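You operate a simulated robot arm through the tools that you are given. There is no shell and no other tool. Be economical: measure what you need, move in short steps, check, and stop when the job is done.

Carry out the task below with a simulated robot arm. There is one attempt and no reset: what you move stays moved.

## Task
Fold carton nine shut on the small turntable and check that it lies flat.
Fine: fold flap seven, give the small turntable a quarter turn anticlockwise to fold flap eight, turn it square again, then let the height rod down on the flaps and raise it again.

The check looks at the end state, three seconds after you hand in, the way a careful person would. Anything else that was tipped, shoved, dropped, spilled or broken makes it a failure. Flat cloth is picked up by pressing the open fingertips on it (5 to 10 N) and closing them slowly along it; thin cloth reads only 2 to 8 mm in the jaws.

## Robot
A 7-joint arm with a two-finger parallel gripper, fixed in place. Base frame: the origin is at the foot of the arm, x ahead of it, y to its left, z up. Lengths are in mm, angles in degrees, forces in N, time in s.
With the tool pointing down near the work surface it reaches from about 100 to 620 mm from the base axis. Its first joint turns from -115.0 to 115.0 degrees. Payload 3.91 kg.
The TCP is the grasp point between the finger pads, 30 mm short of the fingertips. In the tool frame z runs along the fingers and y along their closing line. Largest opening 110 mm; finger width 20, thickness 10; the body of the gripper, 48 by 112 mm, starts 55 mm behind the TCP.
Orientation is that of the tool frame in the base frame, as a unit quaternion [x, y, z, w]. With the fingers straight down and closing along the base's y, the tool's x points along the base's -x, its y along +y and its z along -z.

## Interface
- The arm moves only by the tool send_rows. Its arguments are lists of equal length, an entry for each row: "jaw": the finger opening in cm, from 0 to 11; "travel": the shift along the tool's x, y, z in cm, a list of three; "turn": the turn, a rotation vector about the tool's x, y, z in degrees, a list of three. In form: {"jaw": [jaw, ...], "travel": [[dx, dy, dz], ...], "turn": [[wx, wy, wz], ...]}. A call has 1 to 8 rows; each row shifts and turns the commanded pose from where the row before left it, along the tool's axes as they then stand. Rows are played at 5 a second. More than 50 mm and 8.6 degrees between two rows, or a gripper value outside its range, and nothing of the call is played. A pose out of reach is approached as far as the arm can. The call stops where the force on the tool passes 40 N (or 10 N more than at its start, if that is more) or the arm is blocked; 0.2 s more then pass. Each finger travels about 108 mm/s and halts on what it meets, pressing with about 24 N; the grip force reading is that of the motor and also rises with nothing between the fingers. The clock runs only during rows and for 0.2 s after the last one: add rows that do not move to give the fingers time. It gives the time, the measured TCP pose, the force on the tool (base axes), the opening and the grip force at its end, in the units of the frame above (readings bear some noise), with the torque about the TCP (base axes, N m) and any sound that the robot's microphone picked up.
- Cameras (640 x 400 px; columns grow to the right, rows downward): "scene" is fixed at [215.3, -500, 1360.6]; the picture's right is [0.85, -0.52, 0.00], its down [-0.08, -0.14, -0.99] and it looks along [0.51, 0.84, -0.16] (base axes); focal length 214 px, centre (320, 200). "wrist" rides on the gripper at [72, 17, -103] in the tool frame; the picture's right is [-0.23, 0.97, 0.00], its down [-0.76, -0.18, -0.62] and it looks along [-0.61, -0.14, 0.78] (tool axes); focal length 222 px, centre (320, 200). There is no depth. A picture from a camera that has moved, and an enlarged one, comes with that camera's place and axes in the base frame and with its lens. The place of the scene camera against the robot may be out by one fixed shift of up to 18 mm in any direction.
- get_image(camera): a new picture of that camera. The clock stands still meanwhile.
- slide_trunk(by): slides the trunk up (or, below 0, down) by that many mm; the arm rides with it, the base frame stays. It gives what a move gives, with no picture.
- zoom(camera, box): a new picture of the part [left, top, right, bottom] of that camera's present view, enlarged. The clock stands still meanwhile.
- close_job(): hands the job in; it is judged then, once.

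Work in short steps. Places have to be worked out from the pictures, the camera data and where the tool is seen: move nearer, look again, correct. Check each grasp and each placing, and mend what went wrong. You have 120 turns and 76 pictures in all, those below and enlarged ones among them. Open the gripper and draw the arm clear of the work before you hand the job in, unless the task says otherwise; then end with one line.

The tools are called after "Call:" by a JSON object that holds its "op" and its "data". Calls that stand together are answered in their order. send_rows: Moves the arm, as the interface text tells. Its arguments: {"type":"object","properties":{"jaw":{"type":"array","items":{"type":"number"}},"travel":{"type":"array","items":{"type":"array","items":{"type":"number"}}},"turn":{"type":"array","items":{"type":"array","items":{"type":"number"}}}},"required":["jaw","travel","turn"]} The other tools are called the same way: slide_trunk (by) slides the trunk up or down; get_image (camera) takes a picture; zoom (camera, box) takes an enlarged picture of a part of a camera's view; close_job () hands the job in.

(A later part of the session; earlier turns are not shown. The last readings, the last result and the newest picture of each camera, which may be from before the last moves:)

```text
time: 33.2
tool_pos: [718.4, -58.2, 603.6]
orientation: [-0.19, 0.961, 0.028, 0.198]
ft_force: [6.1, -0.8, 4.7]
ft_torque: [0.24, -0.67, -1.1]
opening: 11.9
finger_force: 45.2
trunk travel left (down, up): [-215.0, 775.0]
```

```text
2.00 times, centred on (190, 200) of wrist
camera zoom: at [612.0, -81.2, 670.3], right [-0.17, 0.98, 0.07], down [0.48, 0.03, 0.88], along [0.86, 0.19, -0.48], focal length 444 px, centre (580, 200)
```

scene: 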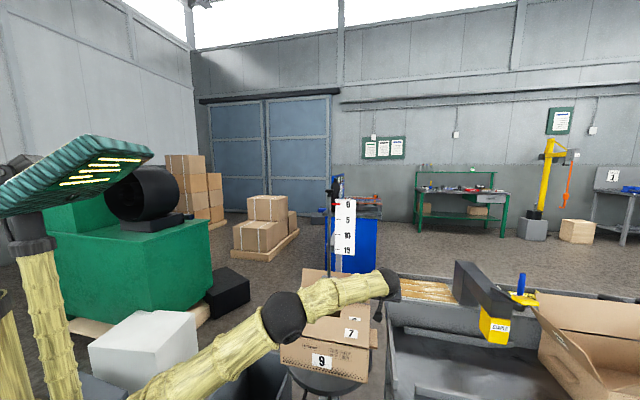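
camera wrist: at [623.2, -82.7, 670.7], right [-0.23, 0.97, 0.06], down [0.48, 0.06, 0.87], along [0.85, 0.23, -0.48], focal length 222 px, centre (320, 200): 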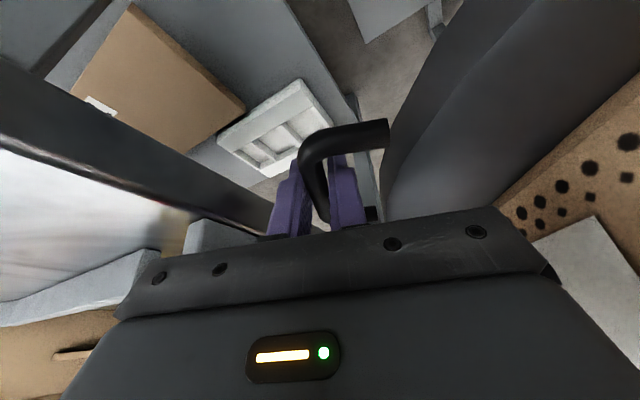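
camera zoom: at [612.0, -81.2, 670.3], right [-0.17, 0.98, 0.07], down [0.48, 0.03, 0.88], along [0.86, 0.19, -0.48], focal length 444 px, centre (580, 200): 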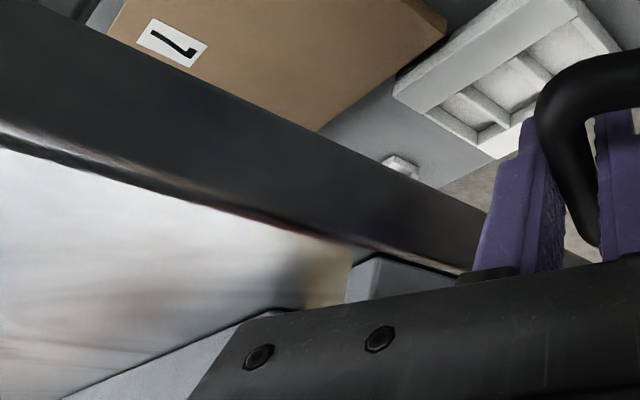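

The contact is the raised rail on the cart edge, hit by the wide gripper body, and nothing seems displaced. I'll regrip on the handle's trailing leg with the gripper turned 90°, which keeps its narrow side toward the cart. First I release and lift.

Call:
{"op": "send_rows", "data": {"jaw": [2.8, 2.8, 2.8, 2.8, 2.8, 2.8], "travel": [[0, 0, 0], [0, 0, 0], [0, 0, -2.5], [0, 0, -3.5], [0, 0, -4.5], [0, 0, -4.5]], "turn": [[0, 0, 0], [0, 0, 0], [0, 0, 0], [0, 0, 0], [0, 0, 0], [0, 0, 0]]}}

Call:
{"op": "get_image", "data": {"camera": "wrist"}}

```text
time: 34.6
tool_pos: [663.4, -77.2, 740.3]
orientation: [-0.191, 0.961, 0.027, 0.196]
ft_force: [0.1, 0.4, -0.3]
ft_torque: [-0.01, 0.04, -0.01]
opening: 28.3
finger_force: 0.1
trunk travel left (down, up): [-215.0, 775.0]
```

```text
32 pictures are left
camera wrist: at [556.9, -100.2, 806.8], right [-0.18, 0.98, 0.07], down [0.49, 0.03, 0.87], along [0.86, 0.19, -0.48], focal length 222 px, centre (320, 200)
```

wrist: 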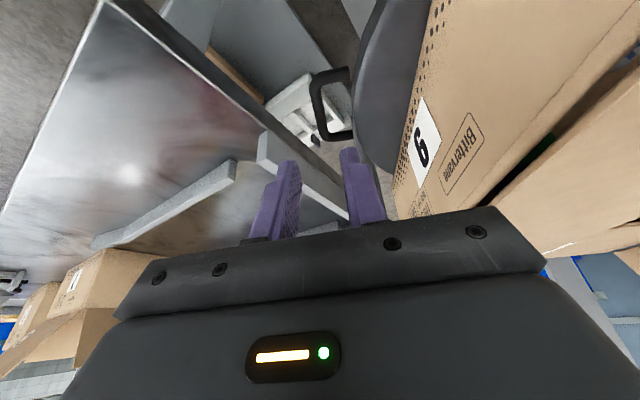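

The U-handle is free and visible. I spin the tool 90° about its own axis here, keeping the tilt, which puts the camera on the outside.

Call:
{"op": "send_rows", "data": {"jaw": [2.8, 2.8, 2.8, 2.8, 2.8, 2.8, 2.8, 2.8], "travel": [[0, 0, 0], [0, 0, 0], [0, 0, 0], [0, 0, 0], [0, 0, 0], [0, 0, 0], [0, 0, 0], [0, 0, 0]], "turn": [[0, 0, -8.2], [0, 0, -8.2], [0, 0, -8.2], [0, 0, -8.2], [0, 0, -8.2], [0, 0, -8.2], [0, 0, -8.2], [0, 0, -8.2]]}}

Call:
{"op": "send_rows", "data": {"jaw": [2.8, 2.8, 2.8, 2.8], "travel": [[0, 0, 0], [0, 0, 0], [0, 0, 0], [0, 0, 0]], "turn": [[0, 0, -8.2], [0, 0, -8.2], [0, 0, -8.0], [0, 0, 0]]}}

Call:
{"op": "get_image", "data": {"camera": "wrist"}}

```text
time: 36.4
tool_pos: [663.0, -77.6, 740.8]
orientation: [-0.682, 0.704, -0.083, 0.179]
ft_force: [0.2, 0.1, -0.5]
ft_torque: [0.04, -0.01, -0.03]
opening: 27.8
finger_force: 0.0
trunk travel left (down, up): [-215.0, 775.0]
```

```text
time: 37.4
tool_pos: [661.9, -76.8, 740.9]
orientation: [0.816, -0.544, 0.119, -0.158]
ft_force: [-0.2, -0.3, -1.2]
ft_torque: [0.01, -0.05, -0.03]
opening: 28.1
finger_force: 0.1
trunk travel left (down, up): [-215.0, 775.0]
```

```text
31 pictures are left
camera wrist: at [637.6, -163.3, 831.4], right [-0.91, -0.14, -0.38], down [-0.37, 0.69, 0.63], along [0.18, 0.71, -0.68], focal length 222 px, centre (320, 200)
```

wrist: 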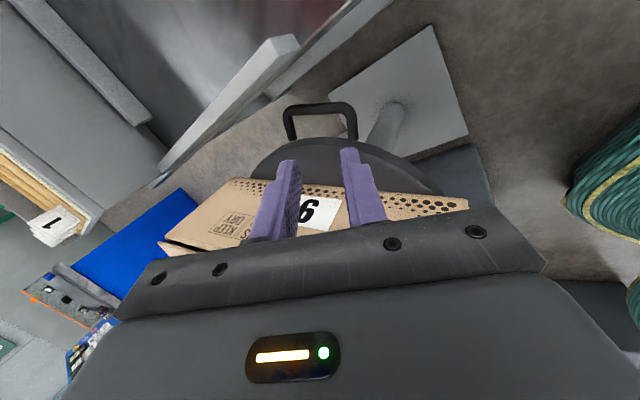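

The yaw succeeded, and the trailing leg measures at (680,-53,590), as predicted. I line the jaw up over it and descend most of the way.

Call:
{"op": "send_rows", "data": {"jaw": [2.8, 2.8, 2.8, 2.8], "travel": [[-1.9, 3.4, 0], [0, 0, 4], [0, 0, 4], [0, 0, 0]], "turn": [[0, 0, 0], [0, 0, 0], [0, 0, 0], [0, 0, 0]]}}

Call:
{"op": "get_image", "data": {"camera": "wrist"}}

```text
time: 38.4
tool_pos: [655.6, -59.8, 655.7]
orientation: [0.815, -0.544, 0.119, -0.158]
ft_force: [0.1, 0.3, 0.2]
ft_torque: [-0.02, -0.03, 0.0]
opening: 28.0
finger_force: 0.1
trunk travel left (down, up): [-215.0, 775.0]
```

```text
30 pictures are left
camera wrist: at [630.2, -147.0, 743.9], right [-0.91, -0.14, -0.38], down [-0.37, 0.69, 0.63], along [0.18, 0.71, -0.68], focal length 222 px, centre (320, 200)
```

wrist: 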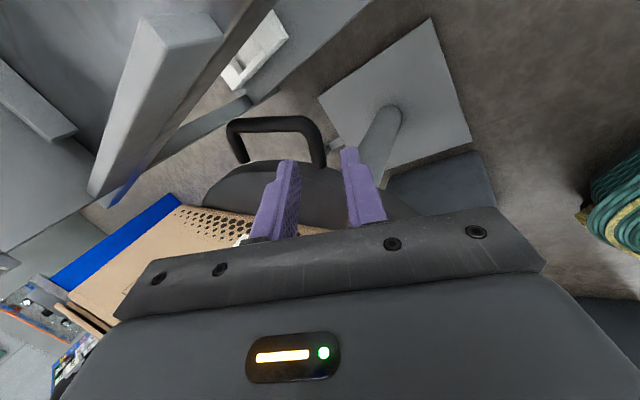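

Aligned within 1 mm. I descend the last 59 mm and close on the leg.

Call:
{"op": "send_rows", "data": {"jaw": [2.8, 2.8, 2.8, 1.5, 0, 0], "travel": [[0, 0.05, 3], [0, 0, 2.9], [0, 0, 0], [0, 0, 0], [0, 0, 0], [0, 0, 0]], "turn": [[0, 0, 0], [0, 0, 0], [0, 0, 0], [0, 0, 0], [0, 0, 0], [0, 0, 0]]}}

Call:
{"op": "get_image", "data": {"camera": "wrist"}}

```text
time: 39.8
tool_pos: [676.4, -54.0, 600.4]
orientation: [0.815, -0.544, 0.119, -0.159]
ft_force: [2.6, 2.7, 1.9]
ft_torque: [0.21, -0.01, -0.55]
opening: 11.8
finger_force: 44.9
trunk travel left (down, up): [-215.0, 775.0]
```

```text
29 pictures are left
camera wrist: at [651.9, -139.5, 690.4], right [-0.91, -0.14, -0.38], down [-0.37, 0.69, 0.63], along [0.18, 0.71, -0.68], focal length 222 px, centre (320, 200)
```

wrist: 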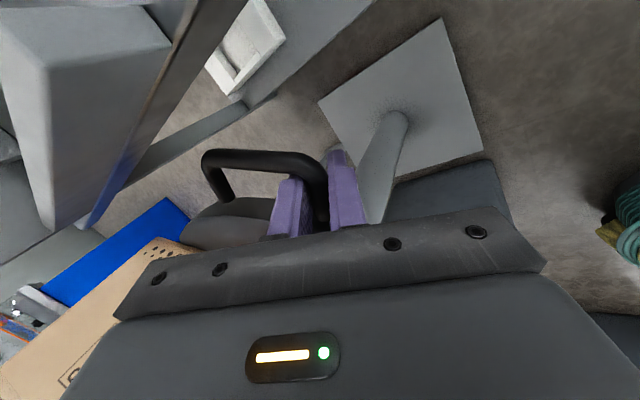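

The leg is gripped at 11.8 mm. I continue the turn in small steps around the pivot and watch the load and the rail clearance.

Call:
{"op": "send_rows", "data": {"jaw": [0, 0, 0], "travel": [[0.27, -1.754, 0.73], [0.27, -1.754, 0.73], [0, 0, 0]], "turn": [[0, -2.21, -5.31], [0, -2.21, -5.31], [0, 0, 0]]}}

Call:
{"op": "get_image", "data": {"camera": "wrist"}}

```text
time: 40.6
tool_pos: [714.5, -44.7, 600.6]
orientation: [0.866, -0.461, 0.103, -0.167]
ft_force: [7.4, -9.0, 3.6]
ft_torque: [0.34, 0.21, -0.75]
opening: 11.8
finger_force: 44.7
trunk travel left (down, up): [-215.0, 775.0]
```

```text
28 pictures are left
camera wrist: at [707.7, -133.0, 690.9], right [-0.87, -0.32, -0.38], down [-0.49, 0.6, 0.62], along [0.03, 0.73, -0.68], focal length 222 px, centre (320, 200)
```

wrist: 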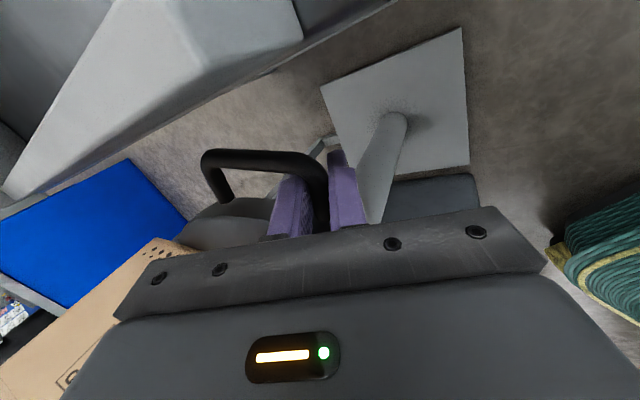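

Past the earlier contact point with light loads. Two more steps complete the quarter turn.

Call:
{"op": "send_rows", "data": {"jaw": [0, 0, 0], "travel": [[0.35, -1.754, 0.73], [0.3, -1.754, 0.73], [0, 0, 0]], "turn": [[0, -2.21, -5.31], [0, -2.21, -5.31], [0, 0, 0]]}}

Call:
{"op": "zoom", "data": {"camera": "scene", "box": [250, 230, 420, 400]}}

```text
time: 41.4
tool_pos: [749.9, -27.1, 600.2]
orientation: [0.907, -0.373, 0.087, -0.176]
ft_force: [20.1, -21.9, 9.2]
ft_torque: [0.17, 0.19, -0.89]
opening: 12.2
finger_force: 45.4
trunk travel left (down, up): [-215.0, 775.0]
```

```text
2.35 times, centred on (335, 315) of scene
camera zoom: at [215.3, -500.0, 1360.6], right [0.85, -0.52, 0.0], down [-0.08, -0.14, -0.99], along [0.51, 0.84, -0.16], focal length 505 px, centre (285, -71)
```

zoom: 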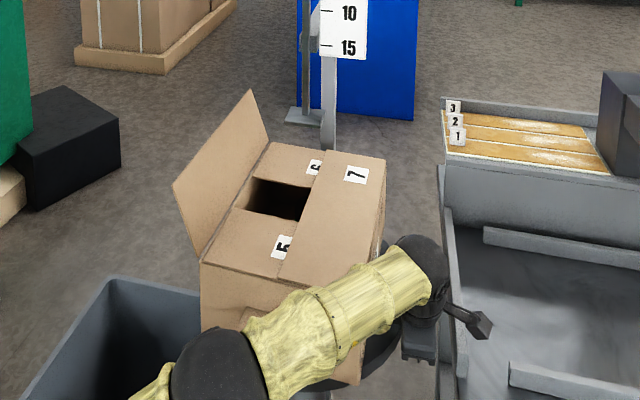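

The quarter turn is done (yaw totals ~90°), and flap 8 now faces the robot's left. I release the handle and lift out along the tool axis.

Call:
{"op": "send_rows", "data": {"jaw": [2.8, 2.8, 2.8, 2.8, 2.8, 2.8, 2.8], "travel": [[0, 0, 0], [0, 0, 0], [0, 0, -2.5], [0, 0, -3.5], [0, 0, -4.5], [0, 0, -4.5], [0, 0, 0]], "turn": [[0, 0, 0], [0, 0, 0], [0, 0, 0], [0, 0, 0], [0, 0, 0], [0, 0, 0], [0, 0, 0]]}}

Call:
{"op": "slide_trunk", "data": {"by": 300}}

Call:
{"op": "zoom", "data": {"camera": "scene", "box": [200, 150, 440, 400]}}

```text
time: 43.0
tool_pos: [704.3, -64.7, 739.1]
orientation: [0.908, -0.371, 0.083, -0.175]
ft_force: [-1.2, 0.3, -0.2]
ft_torque: [-0.02, 0.01, -0.02]
opening: 28.1
finger_force: 0.1
trunk travel left (down, up): [-215.0, 775.0]
```

```text
time: 46.0
tool_pos: [705.7, -63.6, 1037.3]
orientation: [0.908, -0.371, 0.085, -0.175]
ft_force: [0.5, -0.1, -0.2]
ft_torque: [0.0, 0.01, 0.02]
opening: 28.4
finger_force: 0.0
trunk travel left (down, up): [-515.0, 475.0]
```

```text
1.60 times, centred on (320, 275) of scene
camera zoom: at [215.3, -500.0, 1360.6], right [0.85, -0.52, 0.0], down [-0.08, -0.14, -0.99], along [0.51, 0.84, -0.16], focal length 343 px, centre (320, 80)
```

zoom: 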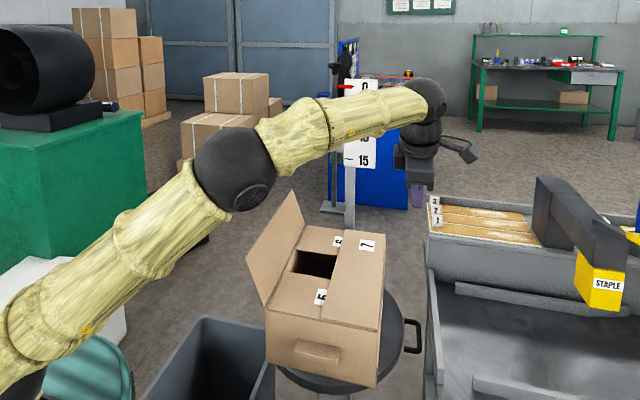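

I retreat toward the robot at this safe height and take the side tilt out.

Call:
{"op": "send_rows", "data": {"jaw": [0, 0, 0, 0, 0, 0, 0, 0], "travel": [[-2, 2.46, -1.06], [-2, 2.46, -1.06], [-2, 2.46, -1.06], [-2, 2.46, -1.06], [-2, 2.46, -1.06], [0, 0, 0], [0, 0, 0], [0, 0, 0]], "turn": [[0, 0, 0], [0, 0, 0], [0, 0, 0], [0, 0, 0], [0, 0, 0], [-7.5, 0, 0], [-7.5, 0, 0], [-7.6, 0, 0]]}}

```text
time: 47.8
tool_pos: [540.9, -88.8, 1039.3]
orientation: [0.925, -0.381, 0.008, 0.008]
ft_force: [-0.5, 0.1, 0.0]
ft_torque: [-0.02, 0.0, -0.01]
opening: 0.0
finger_force: 23.9
trunk travel left (down, up): [-515.0, 475.0]
```

Vertical now. I swing across in front of the carton at z ≈ 1040 toward flap 8's side.

Call:
{"op": "send_rows", "data": {"jaw": [0, 0, 0, 0, 0, 0, 0, 0], "travel": [[-3.826, -2.334, 0], [-3.826, -2.334, 0], [-3.826, -2.334, 0], [-3.826, -2.334, 0], [-3.826, -2.334, 0], [-3.826, -2.334, 0], [-3.826, -2.334, 0], [-3.826, -2.334, 0]], "turn": [[0, 0, 0], [0, 0, 0], [0, 0, 0], [0, 0, 0], [0, 0, 0], [0, 0, 0], [0, 0, 0], [0, 0, 0]]}}

Call:
{"op": "send_rows", "data": {"jaw": [0, 0, 0, 0, 0, 0, 0, 0], "travel": [[-3.826, -2.334, 0], [-3.826, -2.334, 0], [0, 0, 0], [0, 0, 0], [0, 0, 0], [0, 0, 0], [0, 0, 0], [0, 0, 0]], "turn": [[0, 0, 0], [0, 0, 0], [0, 8.3, 0], [0, 8.3, 0], [0, 8.3, 0], [0, 8.3, 0], [0, 8.3, 0], [0, 8.3, 0]]}}

Call:
{"op": "get_image", "data": {"camera": "wrist"}}

Call:
{"op": "get_image", "data": {"camera": "scene"}}

```text
time: 49.6
tool_pos: [453.5, 258.9, 1032.0]
orientation: [0.925, -0.38, 0.009, 0.007]
ft_force: [-0.4, 0.0, 0.2]
ft_torque: [-0.01, -0.01, -0.03]
opening: 0.0
finger_force: 24.2
trunk travel left (down, up): [-515.0, 475.0]
```

```text
time: 51.4
tool_pos: [432.0, 346.4, 1028.7]
orientation: [0.834, -0.342, 0.399, 0.166]
ft_force: [0.2, -0.2, -0.6]
ft_torque: [0.01, 0.03, -0.01]
opening: 0.1
finger_force: 23.9
trunk travel left (down, up): [-515.0, 475.0]
```

```text
25 pictures are left
camera wrist: at [395.6, 359.3, 1150.4], right [-0.79, -0.59, -0.17], down [-0.56, 0.8, -0.2], along [0.26, -0.06, -0.96], focal length 222 px, centre (320, 200)
```

wrist: 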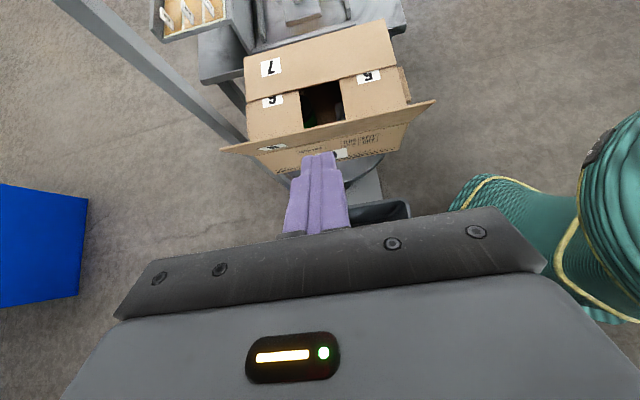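

```text
24 pictures are left
```

scene: 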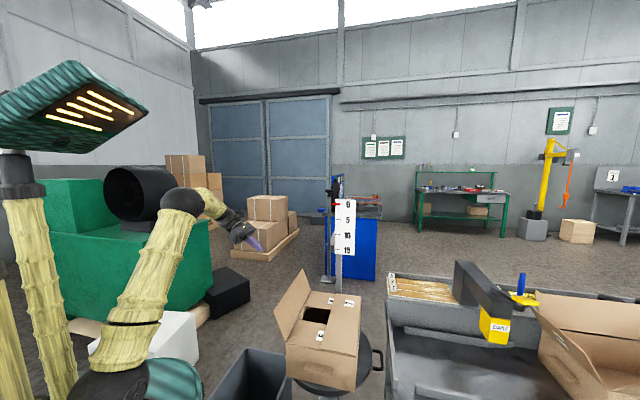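

The scene and wrist views match the predicted flap 8 position (top edge middle (535,255,866)). I lower the trunk so the tip is level with the upper flap, still about 115 mm off.

Call:
{"op": "slide_trunk", "data": {"by": -180}}

Call:
{"op": "get_image", "data": {"camera": "wrist"}}

```text
time: 53.4
tool_pos: [431.8, 346.3, 849.8]
orientation: [0.835, -0.342, 0.399, 0.165]
ft_force: [0.7, 1.2, 0.5]
ft_torque: [0.0, 0.02, 0.02]
opening: 0.2
finger_force: 23.6
trunk travel left (down, up): [-335.0, 655.0]
```

```text
23 pictures are left
camera wrist: at [395.7, 358.9, 970.6], right [-0.79, -0.59, -0.17], down [-0.56, 0.8, -0.2], along [0.26, -0.06, -0.96], focal length 222 px, centre (320, 200)
```

wrist: 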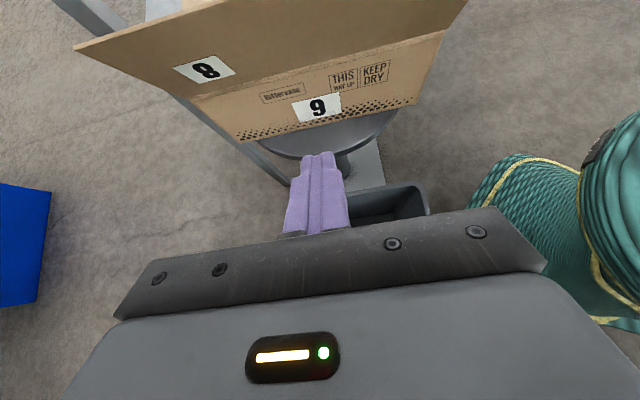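

Flap 8's face with its label is right ahead. I approach and begin the same folding arc.

Call:
{"op": "send_rows", "data": {"jaw": [0, 0, 0, 0, 0, 0, 0], "travel": [[2.23, 0, 2.66], [2.23, 0, 2.66], [2.23, 0, 2.66], [1.39, 0, 1.19], [1.39, 0, 1.19], [1.74, 0, 2.07], [0.92, 0, 2.49]], "turn": [[0, 0, 0], [0, 0, 0], [0, 0, 0], [0, 0, 0], [0, 0, 0], [0, 0, 0], [0, 0, 0]]}}

Call:
{"op": "get_image", "data": {"camera": "wrist"}}

Call:
{"op": "zoom", "data": {"camera": "scene", "box": [250, 230, 420, 400]}}

```text
time: 55.0
tool_pos: [568.0, 209.8, 851.6]
orientation: [0.835, -0.342, 0.399, 0.166]
ft_force: [-0.2, -0.5, -0.2]
ft_torque: [0.01, -0.01, 0.0]
opening: 0.0
finger_force: 23.9
trunk travel left (down, up): [-335.0, 655.0]
```

```text
22 pictures are left
camera wrist: at [532.6, 223.6, 971.9], right [-0.79, -0.59, -0.17], down [-0.56, 0.8, -0.2], along [0.26, -0.06, -0.96], focal length 222 px, centre (320, 200)
```

wrist: 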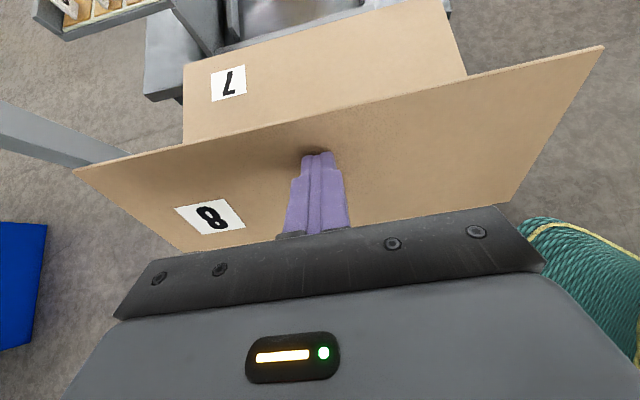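

```text
2.35 times, centred on (335, 315) of scene
camera zoom: at [215.3, -500.0, 1360.6], right [0.85, -0.52, 0.0], down [-0.08, -0.14, -0.99], along [0.51, 0.84, -0.16], focal length 505 px, centre (285, -71)
```

zoom: 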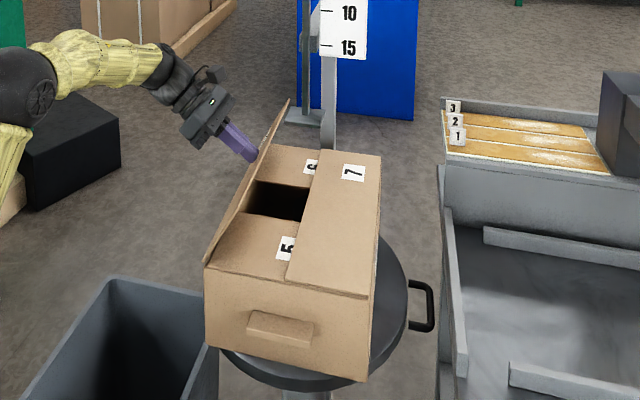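

The flap is coming over cleanly with no force. I continue the arc down to just above flat.

Call:
{"op": "send_rows", "data": {"jaw": [0, 0, 0, 0, 0, 0], "travel": [[-0.26, 0, 2.96], [-0.8, 0, 2.63], [-0.72, 0, 1.78], [0, 0, 0], [-0.23, 0, 0.19], [0, 0, 0]], "turn": [[0, 0, 0], [0, 0, 0], [0, 0, 0], [0, 0, 0], [0, 0, 0], [0, 0, 0]]}}

Call:
{"op": "get_image", "data": {"camera": "wrist"}}

```text
time: 56.4
tool_pos: [601.9, 178.8, 786.1]
orientation: [0.835, -0.342, 0.398, 0.166]
ft_force: [-0.5, -0.6, -0.1]
ft_torque: [0.01, -0.02, 0.04]
opening: 0.0
finger_force: 24.3
trunk travel left (down, up): [-335.0, 655.0]
```

```text
20 pictures are left
camera wrist: at [564.7, 191.3, 908.0], right [-0.79, -0.59, -0.17], down [-0.56, 0.8, -0.2], along [0.26, -0.06, -0.96], focal length 222 px, centre (320, 200)
```

wrist: 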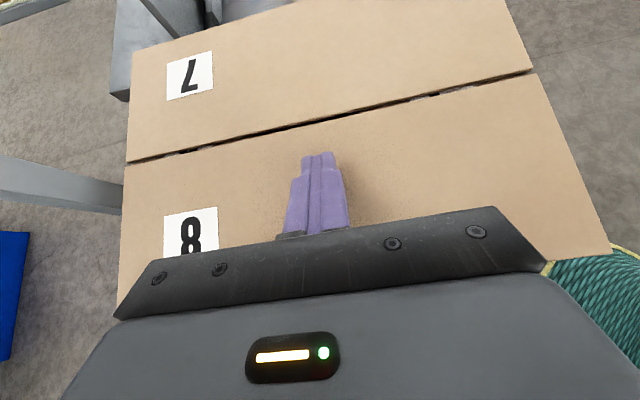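

Flap 8 is nearly flat beside flap 7. I press a few millimetres more in tiny steps.

Call:
{"op": "send_rows", "data": {"jaw": [0, 0, 0, 0], "travel": [[-0.2, 0, 0.17], [-0.15, 0, 0.13], [-0.1, 0, 0.09], [0, 0, 0]], "turn": [[0, 0, 0], [0, 0, 0], [0, 0, 0], [0, 0, 0]]}}

```text
time: 57.4
tool_pos: [602.4, 178.4, 785.0]
orientation: [0.833, -0.342, 0.402, 0.164]
ft_force: [4.0, 2.9, 30.6]
ft_torque: [-0.26, -0.46, 0.15]
opening: 0.0
finger_force: 24.4
trunk travel left (down, up): [-335.0, 655.0]
```

It's pressed flat (30 N). I back off along the tool axis and look.

Call:
{"op": "send_rows", "data": {"jaw": [0, 0, 0, 0, 0, 0], "travel": [[0.5, 0, -0.42], [0, 0, -4], [0, 0, -4.5], [0, 0, -4.5], [0, 0, -4.5], [0, 0, 0]], "turn": [[0, 0, 0], [0, 0, 0], [0, 0, 0], [0, 0, 0], [0, 0, 0], [0, 0, 0]]}}

Call:
{"op": "zoom", "data": {"camera": "scene", "box": [250, 230, 420, 400]}}

```text
time: 58.8
tool_pos: [502.7, 274.4, 897.3]
orientation: [0.835, -0.343, 0.398, 0.167]
ft_force: [0.2, -0.4, -0.4]
ft_torque: [0.0, 0.0, -0.01]
opening: 0.0
finger_force: 23.9
trunk travel left (down, up): [-335.0, 655.0]
```

```text
2.35 times, centred on (335, 315) of scene
camera zoom: at [215.3, -500.0, 1360.6], right [0.85, -0.52, 0.0], down [-0.08, -0.14, -0.99], along [0.51, 0.84, -0.16], focal length 505 px, centre (285, -71)
```

zoom: 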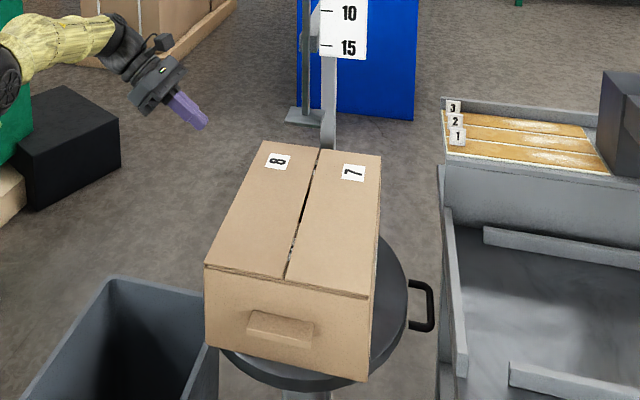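

Flaps 7 and 8 lie flat side by side. Now I go back the same route for the handle: trunk up, un-tilt, swing around.

Call:
{"op": "slide_trunk", "data": {"by": 180}}

Call:
{"op": "send_rows", "data": {"jaw": [0, 0, 0, 0, 0, 0, 0], "travel": [[0, 0, 0], [0, 0, 0], [0, 0, 0], [0, 0, 0], [0, 0, 0], [0, 0, 0], [0, 0, 0]], "turn": [[0, -8.3, 0], [0, -8.3, 0], [0, -8.3, 0], [0, -8.3, 0], [0, -8.3, 0], [0, -8.3, 0], [0, 0, 0]]}}

Call:
{"op": "send_rows", "data": {"jaw": [2.8, 2.8, 2.8, 2.8, 2.8, 2.8, 2.8, 2.8], "travel": [[1.95, 4.2, 0], [1.95, 4.2, 0], [1.95, 4.2, 0], [1.95, 4.2, 0], [4.1, 1.26, 0], [4.1, 1.26, 0], [4.1, 1.26, 0], [4.1, 1.26, 0]], "turn": [[0, 0, 0], [0, 0, 0], [0, 0, 0], [0, 0, 0], [0, 0, 0], [0, 0, 0], [0, 0, 0], [0, 0, 0]]}}

```text
time: 60.8
tool_pos: [503.4, 274.8, 1077.3]
orientation: [0.835, -0.343, 0.398, 0.166]
ft_force: [0.3, -0.7, 0.3]
ft_torque: [-0.01, -0.02, 0.03]
opening: 0.0
finger_force: 24.0
trunk travel left (down, up): [-515.0, 475.0]
```

```text
time: 62.4
tool_pos: [504.4, 274.3, 1077.3]
orientation: [0.925, -0.38, 0.009, 0.006]
ft_force: [0.6, 0.2, 0.1]
ft_torque: [0.03, 0.02, 0.01]
opening: 0.0
finger_force: 23.9
trunk travel left (down, up): [-515.0, 475.0]
```

```text
time: 64.2
tool_pos: [525.1, -51.3, 1083.3]
orientation: [0.925, -0.38, 0.009, 0.006]
ft_force: [0.4, 0.0, 0.9]
ft_torque: [0.0, -0.01, 0.0]
opening: 27.9
finger_force: 0.0
trunk travel left (down, up): [-515.0, 475.0]
```

I re-apply the side tilt and return to the hover point above the handle.

Call:
{"op": "send_rows", "data": {"jaw": [2.8, 2.8, 2.8, 2.8, 2.8, 2.8, 2.8, 2.8], "travel": [[0, 0, 0], [0, 0, 0], [0, 0, 0], [3.41, -2.26, 2.27], [3.41, -2.26, 2.27], [3.41, -2.26, 2.27], [3.41, -2.26, 2.27], [0, 0, 0]], "turn": [[7.5, 0, 0], [7.5, 0, 0], [7.6, 0, 0], [0, 0, 0], [0, 0, 0], [0, 0, 0], [0, 0, 0], [0, 0, 0]]}}

Call:
{"op": "slide_trunk", "data": {"by": -270}}

Call:
{"op": "get_image", "data": {"camera": "wrist"}}

```text
time: 66.0
tool_pos: [703.0, -66.0, 1037.7]
orientation: [0.908, -0.372, 0.083, -0.175]
ft_force: [0.4, -0.1, -0.7]
ft_torque: [0.03, 0.0, 0.03]
opening: 28.4
finger_force: 0.0
trunk travel left (down, up): [-515.0, 475.0]
```

```text
time: 68.7
tool_pos: [701.8, -64.7, 767.4]
orientation: [0.908, -0.371, 0.084, -0.174]
ft_force: [0.8, -0.1, 1.1]
ft_torque: [0.0, 0.0, -0.01]
opening: 28.2
finger_force: 0.0
trunk travel left (down, up): [-245.0, 745.0]
```

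```text
18 pictures are left
camera wrist: at [713.3, -153.2, 858.4], right [-0.79, -0.49, -0.38], down [-0.6, 0.49, 0.63], along [-0.12, 0.72, -0.68], focal length 222 px, centre (320, 200)
```

wrist: 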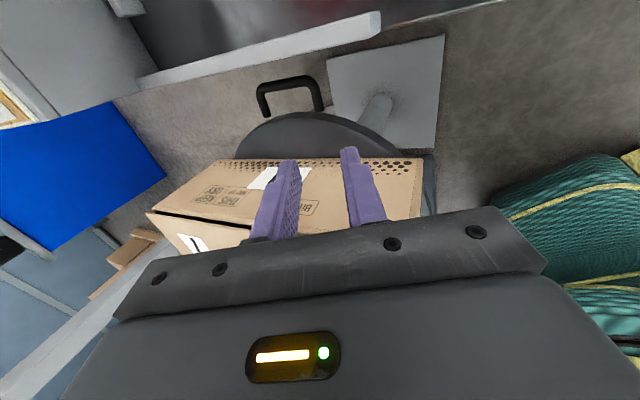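

The trailing leg now measures near (759,-17,590). I descend along the tool axis most of the way and check.

Call:
{"op": "send_rows", "data": {"jaw": [2.8, 2.8, 2.8, 2.8], "travel": [[0.2, -0.05, 4], [0, 0, 4], [0, 0, 4], [0, 0, 0]], "turn": [[0, 0, 0], [0, 0, 0], [0, 0, 0], [0, 0, 0]]}}

Call:
{"op": "get_image", "data": {"camera": "wrist"}}

```text
time: 69.7
tool_pos: [738.1, -34.6, 656.8]
orientation: [0.908, -0.371, 0.083, -0.175]
ft_force: [0.2, -0.8, -0.6]
ft_torque: [0.0, 0.03, 0.01]
opening: 28.2
finger_force: 0.1
trunk travel left (down, up): [-245.0, 745.0]
```

```text
17 pictures are left
camera wrist: at [749.1, -123.7, 747.1], right [-0.79, -0.49, -0.38], down [-0.6, 0.49, 0.63], along [-0.12, 0.72, -0.68], focal length 222 px, centre (320, 200)
```

wrist: 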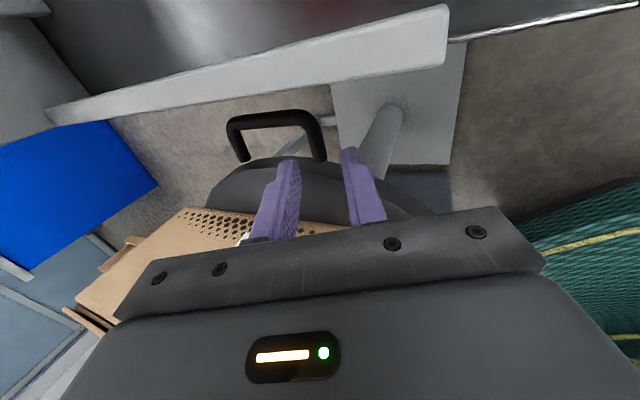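

Aligned. I descend the last 62 mm and close on the leg.

Call:
{"op": "send_rows", "data": {"jaw": [2.8, 2.8, 2.8, 1.5, 0, 0], "travel": [[-0.1, -0.2, 3.1], [0, 0, 3.0], [0, 0, 0], [0, 0, 0], [0, 0, 0], [0, 0, 0]], "turn": [[0, 0, 0], [0, 0, 0], [0, 0, 0], [0, 0, 0], [0, 0, 0], [0, 0, 0]]}}

```text
time: 71.1
tool_pos: [754.6, -17.2, 600.0]
orientation: [0.909, -0.37, 0.083, -0.174]
ft_force: [-2.3, 0.2, -1.2]
ft_torque: [-0.83, -0.87, 0.55]
opening: 12.0
finger_force: 45.2
trunk travel left (down, up): [-245.0, 745.0]
```

Gripped at 12.0 mm. By leg position, the table stands at ≈93° from square. I turn it back clockwise in 7° steps, starting with three.

Call:
{"op": "send_rows", "data": {"jaw": [0, 0, 0, 0], "travel": [[-0.505, 2.081, -0.866], [-0.505, 2.081, -0.866], [-0.505, 2.081, -0.866], [0, 0, 0]], "turn": [[0, 2.69, 6.46], [0, 2.69, 6.46], [0, 2.69, 6.46], [0, 0, 0]]}}

```text
time: 72.1
tool_pos: [692.9, -42.8, 601.7]
orientation: [0.825, -0.529, 0.115, -0.16]
ft_force: [-8.7, 15.1, 1.5]
ft_torque: [-0.35, -0.23, 0.8]
opening: 12.2
finger_force: 44.3
trunk travel left (down, up): [-245.0, 745.0]
```

Good: 21° turned, with light inward reaction. I trim the path slightly inward and continue four steps.

Call:
{"op": "send_rows", "data": {"jaw": [0, 0, 0, 0, 0], "travel": [[-0.65, 2.081, -0.866], [-0.54, 2.081, -0.866], [-0.54, 2.081, -0.866], [-0.54, 2.081, -0.866], [0, 0, 0]], "turn": [[0, 2.69, 6.46], [0, 2.69, 6.46], [0, 2.69, 6.46], [0, 2.69, 6.46], [0, 0, 0]]}}

Call:
{"op": "zoom", "data": {"camera": "scene", "box": [250, 230, 420, 400]}}

```text
time: 73.3
tool_pos: [601.6, -43.2, 600.9]
orientation: [-0.671, 0.712, -0.156, 0.134]
ft_force: [3.7, 29.8, 5.4]
ft_torque: [-0.81, -0.01, 0.68]
opening: 12.3
finger_force: 45.1
trunk travel left (down, up): [-245.0, 745.0]
```

```text
2.35 times, centred on (335, 315) of scene
camera zoom: at [215.3, -500.0, 1360.6], right [0.85, -0.52, 0.0], down [-0.08, -0.14, -0.99], along [0.51, 0.84, -0.16], focal length 505 px, centre (285, -71)
```

zoom: 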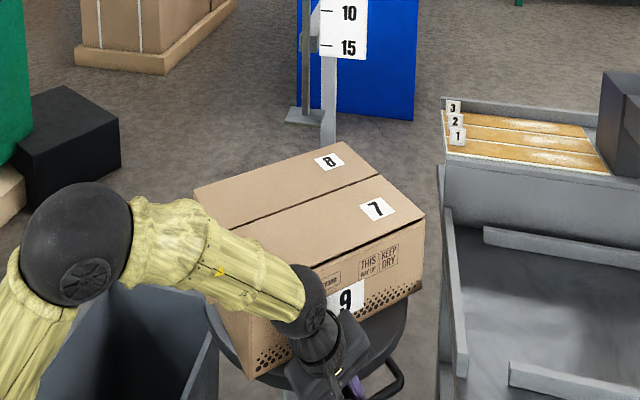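

Halfway. The inward reaction has grown to 30 N, so I add more inward motion and continue.

Call:
{"op": "send_rows", "data": {"jaw": [0, 0, 0, 0], "travel": [[-0.9, 2.05, -0.866], [-0.62, 2.07, -0.866], [-0.58, 2.081, -0.866], [0, 0, 0]], "turn": [[0, 2.69, 6.46], [0, 2.69, 6.46], [0, 2.69, 6.46], [0, 0, 0]]}}

```text
time: 74.3
tool_pos: [538.3, -14.1, 600.7]
orientation: [-0.529, 0.823, -0.177, 0.107]
ft_force: [-5.0, 4.9, 25.6]
ft_torque: [-0.09, 0.05, 1.05]
opening: 12.7
finger_force: 45.0
trunk travel left (down, up): [-245.0, 745.0]
```

About 70° back. A 25 N upward load has appeared, so I relieve by lifting 3 mm within the next steps.

Call:
{"op": "send_rows", "data": {"jaw": [0, 0, 0, 0], "travel": [[0, -0.08, -0.2], [-0.58, 2.04, -0.96], [-0.55, 2.081, -0.866], [0, 0, 0]], "turn": [[0, 0, 0], [0, 2.69, 6.46], [0, 2.69, 6.46], [0, 0, 0]]}}

Call:
{"op": "zoom", "data": {"camera": "scene", "box": [250, 230, 420, 400]}}

```text
time: 75.3
tool_pos: [502.6, 18.5, 600.7]
orientation: [-0.424, 0.881, -0.189, 0.087]
ft_force: [-2.7, 6.6, 9.0]
ft_torque: [0.07, -0.08, 1.21]
opening: 12.2
finger_force: 45.2
trunk travel left (down, up): [-245.0, 745.0]
```

```text
2.35 times, centred on (335, 315) of scene
camera zoom: at [215.3, -500.0, 1360.6], right [0.85, -0.52, 0.0], down [-0.08, -0.14, -0.99], along [0.51, 0.84, -0.16], focal length 505 px, centre (285, -71)
```

zoom: 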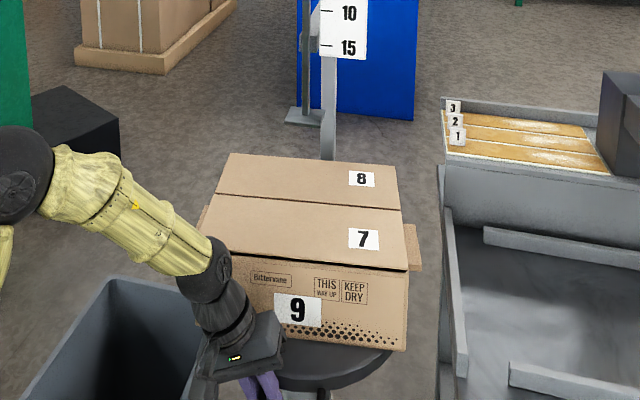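

By both slope and yaw, about 8° remain. One final step.

Call:
{"op": "send_rows", "data": {"jaw": [0, 0, 0], "travel": [[-0.32, 1.21, -0.52], [-0.32, 1.21, -0.5], [0, 0, 0]], "turn": [[0, 1.57, 3.78], [0, 1.57, 3.78], [0, 0, 0]]}}

Call:
{"op": "zoom", "data": {"camera": "scene", "box": [250, 230, 420, 400]}}

```text
time: 76.1
tool_pos: [488.1, 39.8, 600.5]
orientation: [-0.359, 0.91, -0.194, 0.075]
ft_force: [-3.6, 2.3, 5.9]
ft_torque: [-0.11, 0.05, 0.95]
opening: 12.8
finger_force: 44.8
trunk travel left (down, up): [-245.0, 745.0]
```

```text
2.35 times, centred on (335, 315) of scene
camera zoom: at [215.3, -500.0, 1360.6], right [0.85, -0.52, 0.0], down [-0.08, -0.14, -0.99], along [0.51, 0.84, -0.16], focal length 505 px, centre (285, -71)
```

zoom: 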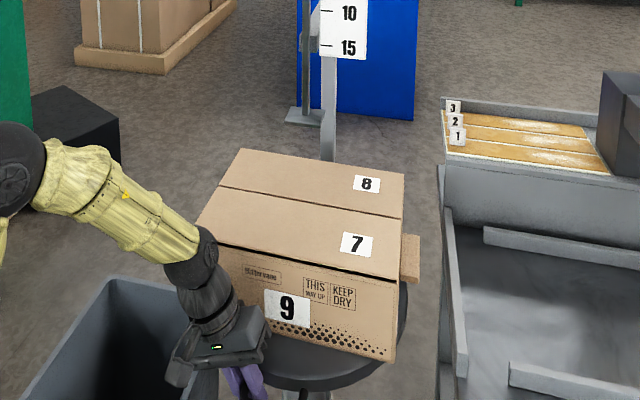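

It matches the original square view (labels 7, 9 and the corner within a pixel or two). I release the handle and lift out.

Call:
{"op": "send_rows", "data": {"jaw": [2.8, 2.8, 2.8, 2.8, 2.8, 2.8], "travel": [[0, 0, 0], [0, 0, 0], [0, 0, -2.5], [0, 0, -3.5], [0, 0, -4.5], [0, 0, -4.5]], "turn": [[0, 0, 0], [0, 0, 0], [0, 0, 0], [0, 0, 0], [0, 0, 0], [0, 0, 0]]}}

Call:
{"op": "slide_trunk", "data": {"by": 450}}

```text
time: 77.5
tool_pos: [447.8, 84.7, 736.7]
orientation: [-0.361, 0.909, -0.194, 0.075]
ft_force: [-0.7, 1.0, -0.2]
ft_torque: [0.01, 0.02, 0.02]
opening: 27.8
finger_force: 0.0
trunk travel left (down, up): [-245.0, 745.0]
```

```text
refused: 450 is not a number from -400 to 400
```

The slide is limited to 400 per call. I raise 400, take out the side tilt, centre in front of the rod, then pitch the tool up toward horizontal.

Call:
{"op": "slide_trunk", "data": {"by": 400}}

Call:
{"op": "send_rows", "data": {"jaw": [4, 4, 4, 4, 4, 4], "travel": [[0, 0, 0], [0, 0, 0], [0, 0, 0], [0, -3.4, 0], [0, -3.4, 0], [0, -3.4, 0]], "turn": [[-7.5, 0, 0], [-7.5, 0, 0], [-7.6, 0, 0], [0, 0, 0], [0, 0, 0], [0, 0, 0]]}}

Call:
{"op": "send_rows", "data": {"jaw": [4, 4, 4, 4, 4, 4, 4, 4], "travel": [[0, 0, 0], [0, 0, 0], [0, 0, 0], [0, 0, 0], [0, 0, 0], [0, 0, 0], [0, 0, 0], [0, 0, 0]], "turn": [[0, -8.3, 0], [0, -8.3, 0], [0, -8.3, 0], [0, -8.3, 0], [0, -8.3, 0], [0, -8.3, 0], [0, -8.3, 0], [0, -8.3, 0]]}}

Call:
{"op": "get_image", "data": {"camera": "wrist"}}

```text
time: 81.3
tool_pos: [447.1, 83.9, 1137.3]
orientation: [-0.359, 0.91, -0.193, 0.075]
ft_force: [-0.2, 0.0, 0.4]
ft_torque: [-0.01, -0.01, 0.0]
opening: 28.3
finger_force: 0.0
trunk travel left (down, up): [-645.0, 345.0]
```

```text
time: 82.8
tool_pos: [519.4, 9.7, 1140.7]
orientation: [-0.368, 0.93, -0.011, 0.002]
ft_force: [0.6, 1.2, 0.5]
ft_torque: [0.03, 0.01, -0.01]
opening: 40.0
finger_force: 0.0
trunk travel left (down, up): [-645.0, 345.0]
```

```text
time: 84.5
tool_pos: [516.8, 9.3, 1139.8]
orientation: [-0.313, 0.777, 0.192, 0.512]
ft_force: [0.3, 0.7, -0.4]
ft_torque: [0.02, 0.01, -0.02]
opening: 39.8
finger_force: 0.0
trunk travel left (down, up): [-645.0, 345.0]
```

```text
13 pictures are left
camera wrist: at [415.6, -63.1, 1114.2], right [-0.6, 0.78, 0.19], down [-0.09, -0.29, 0.95], along [0.79, 0.56, 0.24], focal length 222 px, centre (320, 200)
```

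wrist: 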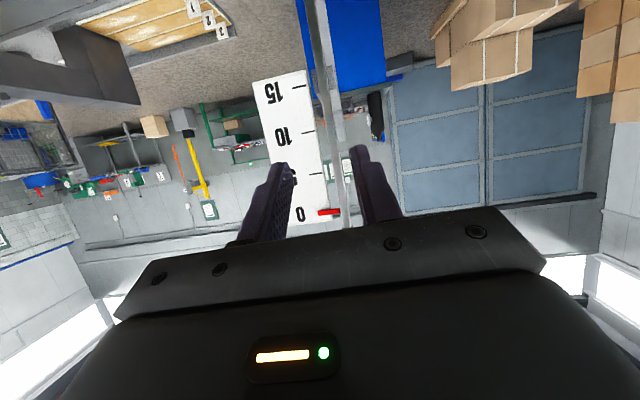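

The rod lies between the fingers in view, with the pointer at 0. I enlarge.

Call:
{"op": "zoom", "data": {"camera": "wrist", "box": [240, 0, 420, 230]}}

```text
1.74 times, centred on (330, 115) of wrist
camera zoom: at [415.6, -63.1, 1114.2], right [-0.6, 0.78, 0.19], down [-0.09, -0.29, 0.95], along [0.79, 0.56, 0.24], focal length 386 px, centre (303, 348)
```

zoom: 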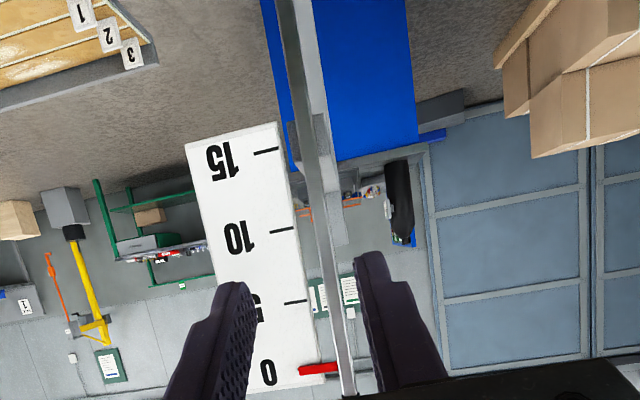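

The rod ray passes about (640,135), with the pointer near z 1203. I level the tool fully horizontal and raise so the fingers come level with the rod between pointer and knob.

Call:
{"op": "send_rows", "data": {"jaw": [4, 4, 4], "travel": [[0, 0, 0], [0, 0, 0], [0, 0, 0]], "turn": [[0, -8, 0], [0, -8, 0], [0, -7.5, 0]]}}

Call:
{"op": "slide_trunk", "data": {"by": 85}}

Call:
{"op": "zoom", "data": {"camera": "wrist", "box": [220, 0, 420, 240]}}

Call:
{"op": "zoom", "data": {"camera": "scene", "box": [280, 160, 400, 280]}}

```text
time: 85.3
tool_pos: [517.4, 10.7, 1139.7]
orientation: [-0.267, 0.656, 0.252, 0.659]
ft_force: [0.1, 0.9, 0.2]
ft_torque: [0.0, 0.01, 0.0]
opening: 40.1
finger_force: 0.0
trunk travel left (down, up): [-645.0, 345.0]
```

```text
time: 86.6
tool_pos: [517.2, 10.2, 1224.5]
orientation: [-0.269, 0.656, 0.252, 0.658]
ft_force: [0.3, 0.3, 0.0]
ft_torque: [0.01, 0.03, -0.01]
opening: 40.0
finger_force: 0.1
trunk travel left (down, up): [-730.0, 260.0]
```

```text
1.67 times, centred on (320, 120) of wrist
camera zoom: at [430.6, -50.0, 1152.3], right [-0.67, 0.71, 0.21], down [-0.34, -0.54, 0.77], along [0.66, 0.44, 0.61], focal length 370 px, centre (320, 333)
```

zoom: 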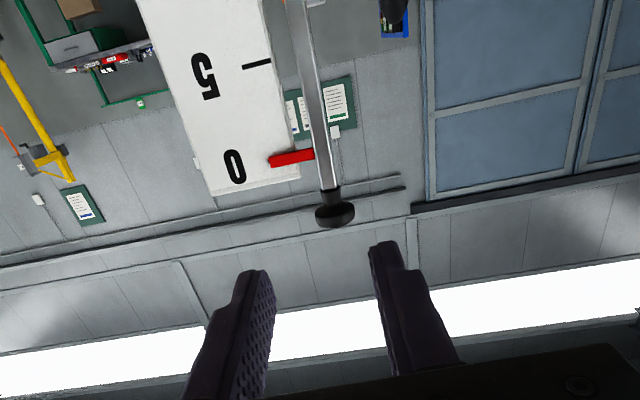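

```text
3.33 times, centred on (340, 220) of scene
camera zoom: at [215.3, -500.0, 1360.6], right [0.85, -0.52, 0.0], down [-0.08, -0.14, -0.99], along [0.51, 0.84, -0.16], focal length 715 px, centre (253, 133)
```

zoom: 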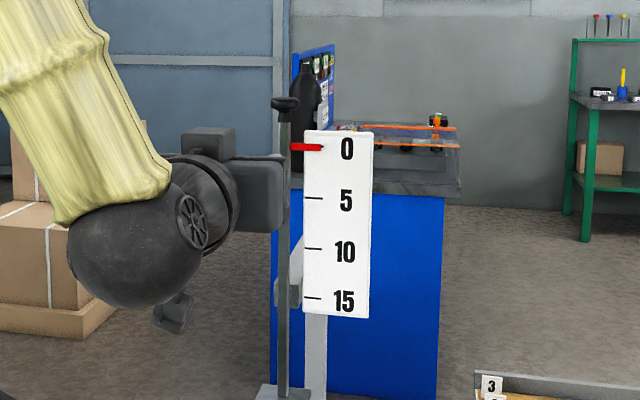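

The knob is at about (640,131,1250) and the pointer at z≈1213, leaving just enough room for the fingers at z≈1230. I trim by +4 mm sideways and +6 mm up, then advance 100 mm and re-check.

Call:
{"op": "send_rows", "data": {"jaw": [4, 4, 4, 4], "travel": [[-0.6, 0.4, 0], [0, 0, 5], [0, 0, 5], [0, 0, 0]], "turn": [[0, 0, 0], [0, 0, 0], [0, 0, 0], [0, 0, 0]]}}

Call:
{"op": "zoom", "data": {"camera": "wrist", "box": [220, 0, 420, 240]}}

```text
time: 87.6
tool_pos: [586.3, 81.5, 1229.9]
orientation: [-0.268, 0.657, 0.251, 0.659]
ft_force: [0.1, 0.0, 0.2]
ft_torque: [0.0, 0.03, 0.01]
opening: 40.2
finger_force: 0.0
trunk travel left (down, up): [-730.0, 260.0]
```

```text
1.67 times, centred on (320, 120) of wrist
camera zoom: at [500.3, 21.5, 1157.5], right [-0.67, 0.72, 0.21], down [-0.34, -0.54, 0.77], along [0.66, 0.44, 0.61], focal length 370 px, centre (320, 333)
```

zoom: 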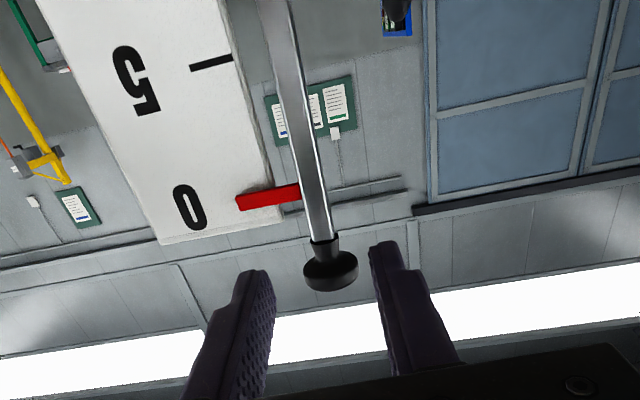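

Precise fix: rod at (646,135), knob z 1259, pointer z 1217. The scale plate sits 55 mm behind the rod, so the fingertips clear it. I rise 4 mm, advance 79 mm and look before closing.

Call:
{"op": "send_rows", "data": {"jaw": [4, 4, 4, 4], "travel": [[-0.4, -0.1, 2], [0, 0, 3], [0, 0, 2.9], [0, 0, 0]], "turn": [[0, 0, 0], [0, 0, 0], [0, 0, 0], [0, 0, 0]]}}

Call:
{"op": "get_image", "data": {"camera": "wrist"}}

```text
time: 88.3
tool_pos: [635.5, 121.5, 1233.3]
orientation: [-0.265, 0.658, 0.249, 0.66]
ft_force: [-8.1, -4.6, 1.9]
ft_torque: [0.06, 0.01, -0.1]
opening: 38.2
finger_force: 0.0
trunk travel left (down, up): [-730.0, 260.0]
stopped in row 3: the force on the tool passed its limit at 156 N (the readings are from after the stop); the commanded pose is now the measured one
```

```text
8 pictures are left
camera wrist: at [548.7, 61.8, 1161.4], right [-0.66, 0.72, 0.21], down [-0.35, -0.54, 0.77], along [0.66, 0.44, 0.61], focal length 222 px, centre (320, 200)
```

wrist: 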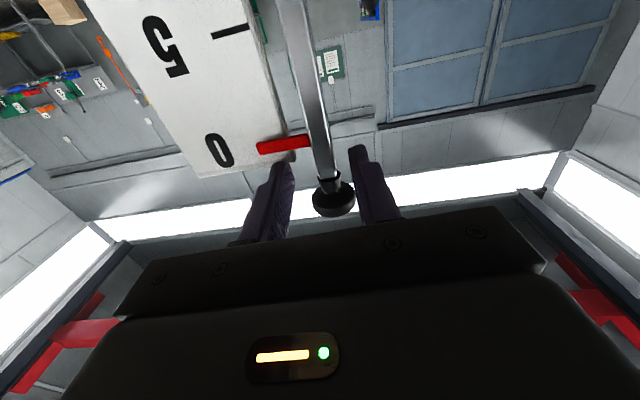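

A fingertip touched something, probably the pointer or scale edge, but the rod is already between the pads. I back off 3 mm and close gently on the rod.

Call:
{"op": "send_rows", "data": {"jaw": [4, 2.5, 1, 0, 0], "travel": [[0, 0, -0.3], [0, 0, 0], [0, 0, 0], [0, 0, 0], [0, 0, 0]], "turn": [[0, 0, 0], [0, 0, 0], [0, 0, 0], [0, 0, 0], [0, 0, 0]]}}

Call:
{"op": "zoom", "data": {"camera": "scene", "box": [270, 160, 410, 400]}}

```text
time: 89.5
tool_pos: [631.4, 123.0, 1233.4]
orientation: [-0.267, 0.657, 0.251, 0.658]
ft_force: [-11.9, 9.9, -3.2]
ft_torque: [0.05, -0.14, 0.44]
opening: 14.8
finger_force: 45.0
trunk travel left (down, up): [-730.0, 260.0]
```

```text
1.67 times, centred on (340, 280) of scene
camera zoom: at [215.3, -500.0, 1360.6], right [0.85, -0.52, 0.0], down [-0.08, -0.14, -0.99], along [0.51, 0.84, -0.16], focal length 358 px, centre (287, 67)
```

zoom: 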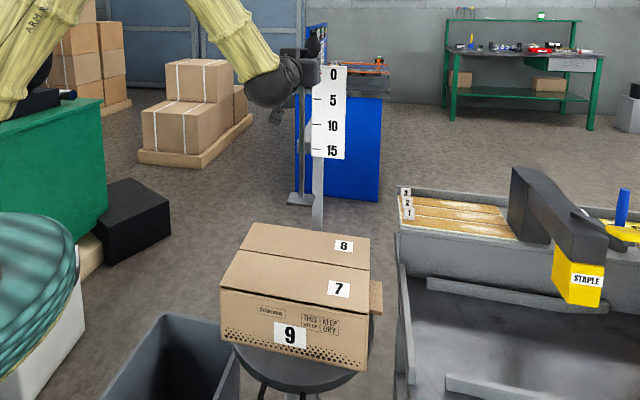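

Gripped at 14.8 mm, and the scale hasn't moved. I ease the sideways load and lower the rod, first 2 cm as a test.

Call:
{"op": "send_rows", "data": {"jaw": [0, 0, 0, 0], "travel": [[0, 0.1, 0], [1, 0, 0], [1, 0, 0], [0, 0, 0]], "turn": [[0, 0, 0], [0, 0, 0], [0, 0, 0], [0, 0, 0]]}}

Call:
{"op": "zoom", "data": {"camera": "wrist", "box": [200, 0, 420, 240]}}

```text
time: 90.5
tool_pos: [632.3, 123.5, 1213.5]
orientation: [-0.266, 0.658, 0.25, 0.659]
ft_force: [-10.7, 13.3, -0.8]
ft_torque: [0.62, -0.8, 0.42]
opening: 14.7
finger_force: 44.9
trunk travel left (down, up): [-730.0, 260.0]
```

```text
1.67 times, centred on (310, 120) of wrist
camera zoom: at [544.9, 63.5, 1141.2], right [-0.67, 0.72, 0.2], down [-0.34, -0.54, 0.77], along [0.66, 0.44, 0.6], focal length 370 px, centre (337, 333)
```

zoom: 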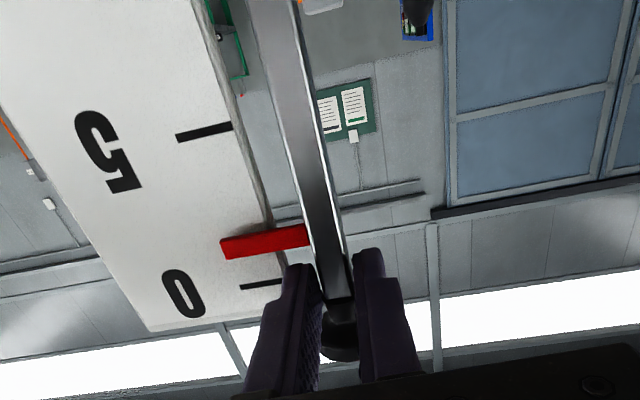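

The rod follows, with the pointer now at about 2. I lower another 13 cm.

Call:
{"op": "send_rows", "data": {"jaw": [0, 0, 0, 0, 0, 0, 0, 0], "travel": [[2, 0.1, 0], [2, 0, 0], [2, 0, 0], [2, 0, 0], [2, 0, 0], [2, 0, 0], [1, 0, 0], [0, 0, 0]], "turn": [[0, 0, 0], [0, 0, 0], [0, 0, 0], [0, 0, 0], [0, 0, 0], [0, 0, 0], [0, 0, 0], [0, 0, 0]]}}

Call:
{"op": "zoom", "data": {"camera": "scene", "box": [270, 160, 410, 400]}}

```text
time: 92.3
tool_pos: [631.3, 123.6, 1083.2]
orientation: [-0.268, 0.658, 0.25, 0.658]
ft_force: [-9.3, 26.2, -2.9]
ft_torque: [-0.01, -0.2, 0.66]
opening: 15.1
finger_force: 44.7
trunk travel left (down, up): [-730.0, 260.0]
```

```text
1.67 times, centred on (340, 280) of scene
camera zoom: at [215.3, -500.0, 1360.6], right [0.85, -0.52, 0.0], down [-0.08, -0.14, -0.99], along [0.51, 0.84, -0.16], focal length 358 px, centre (287, 67)
```

zoom: 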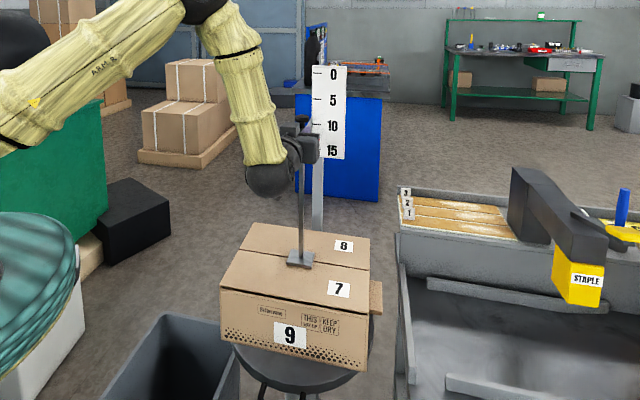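

The foot is now just above the flaps. I lower in 5 mm steps until the force shows contact.

Call:
{"op": "send_rows", "data": {"jaw": [0, 0, 0, 0], "travel": [[0.5, 0.15, 0], [0.5, 0, 0], [0.5, 0, 0], [0, 0, 0]], "turn": [[0, 0, 0], [0, 0, 0], [0, 0, 0], [0, 0, 0]]}}

```text
time: 93.3
tool_pos: [630.6, 122.5, 1073.8]
orientation: [-0.266, 0.653, 0.251, 0.663]
ft_force: [-4.5, 18.9, 34.1]
ft_torque: [0.86, 0.24, 0.52]
opening: 11.8
finger_force: 44.9
trunk travel left (down, up): [-730.0, 260.0]
```

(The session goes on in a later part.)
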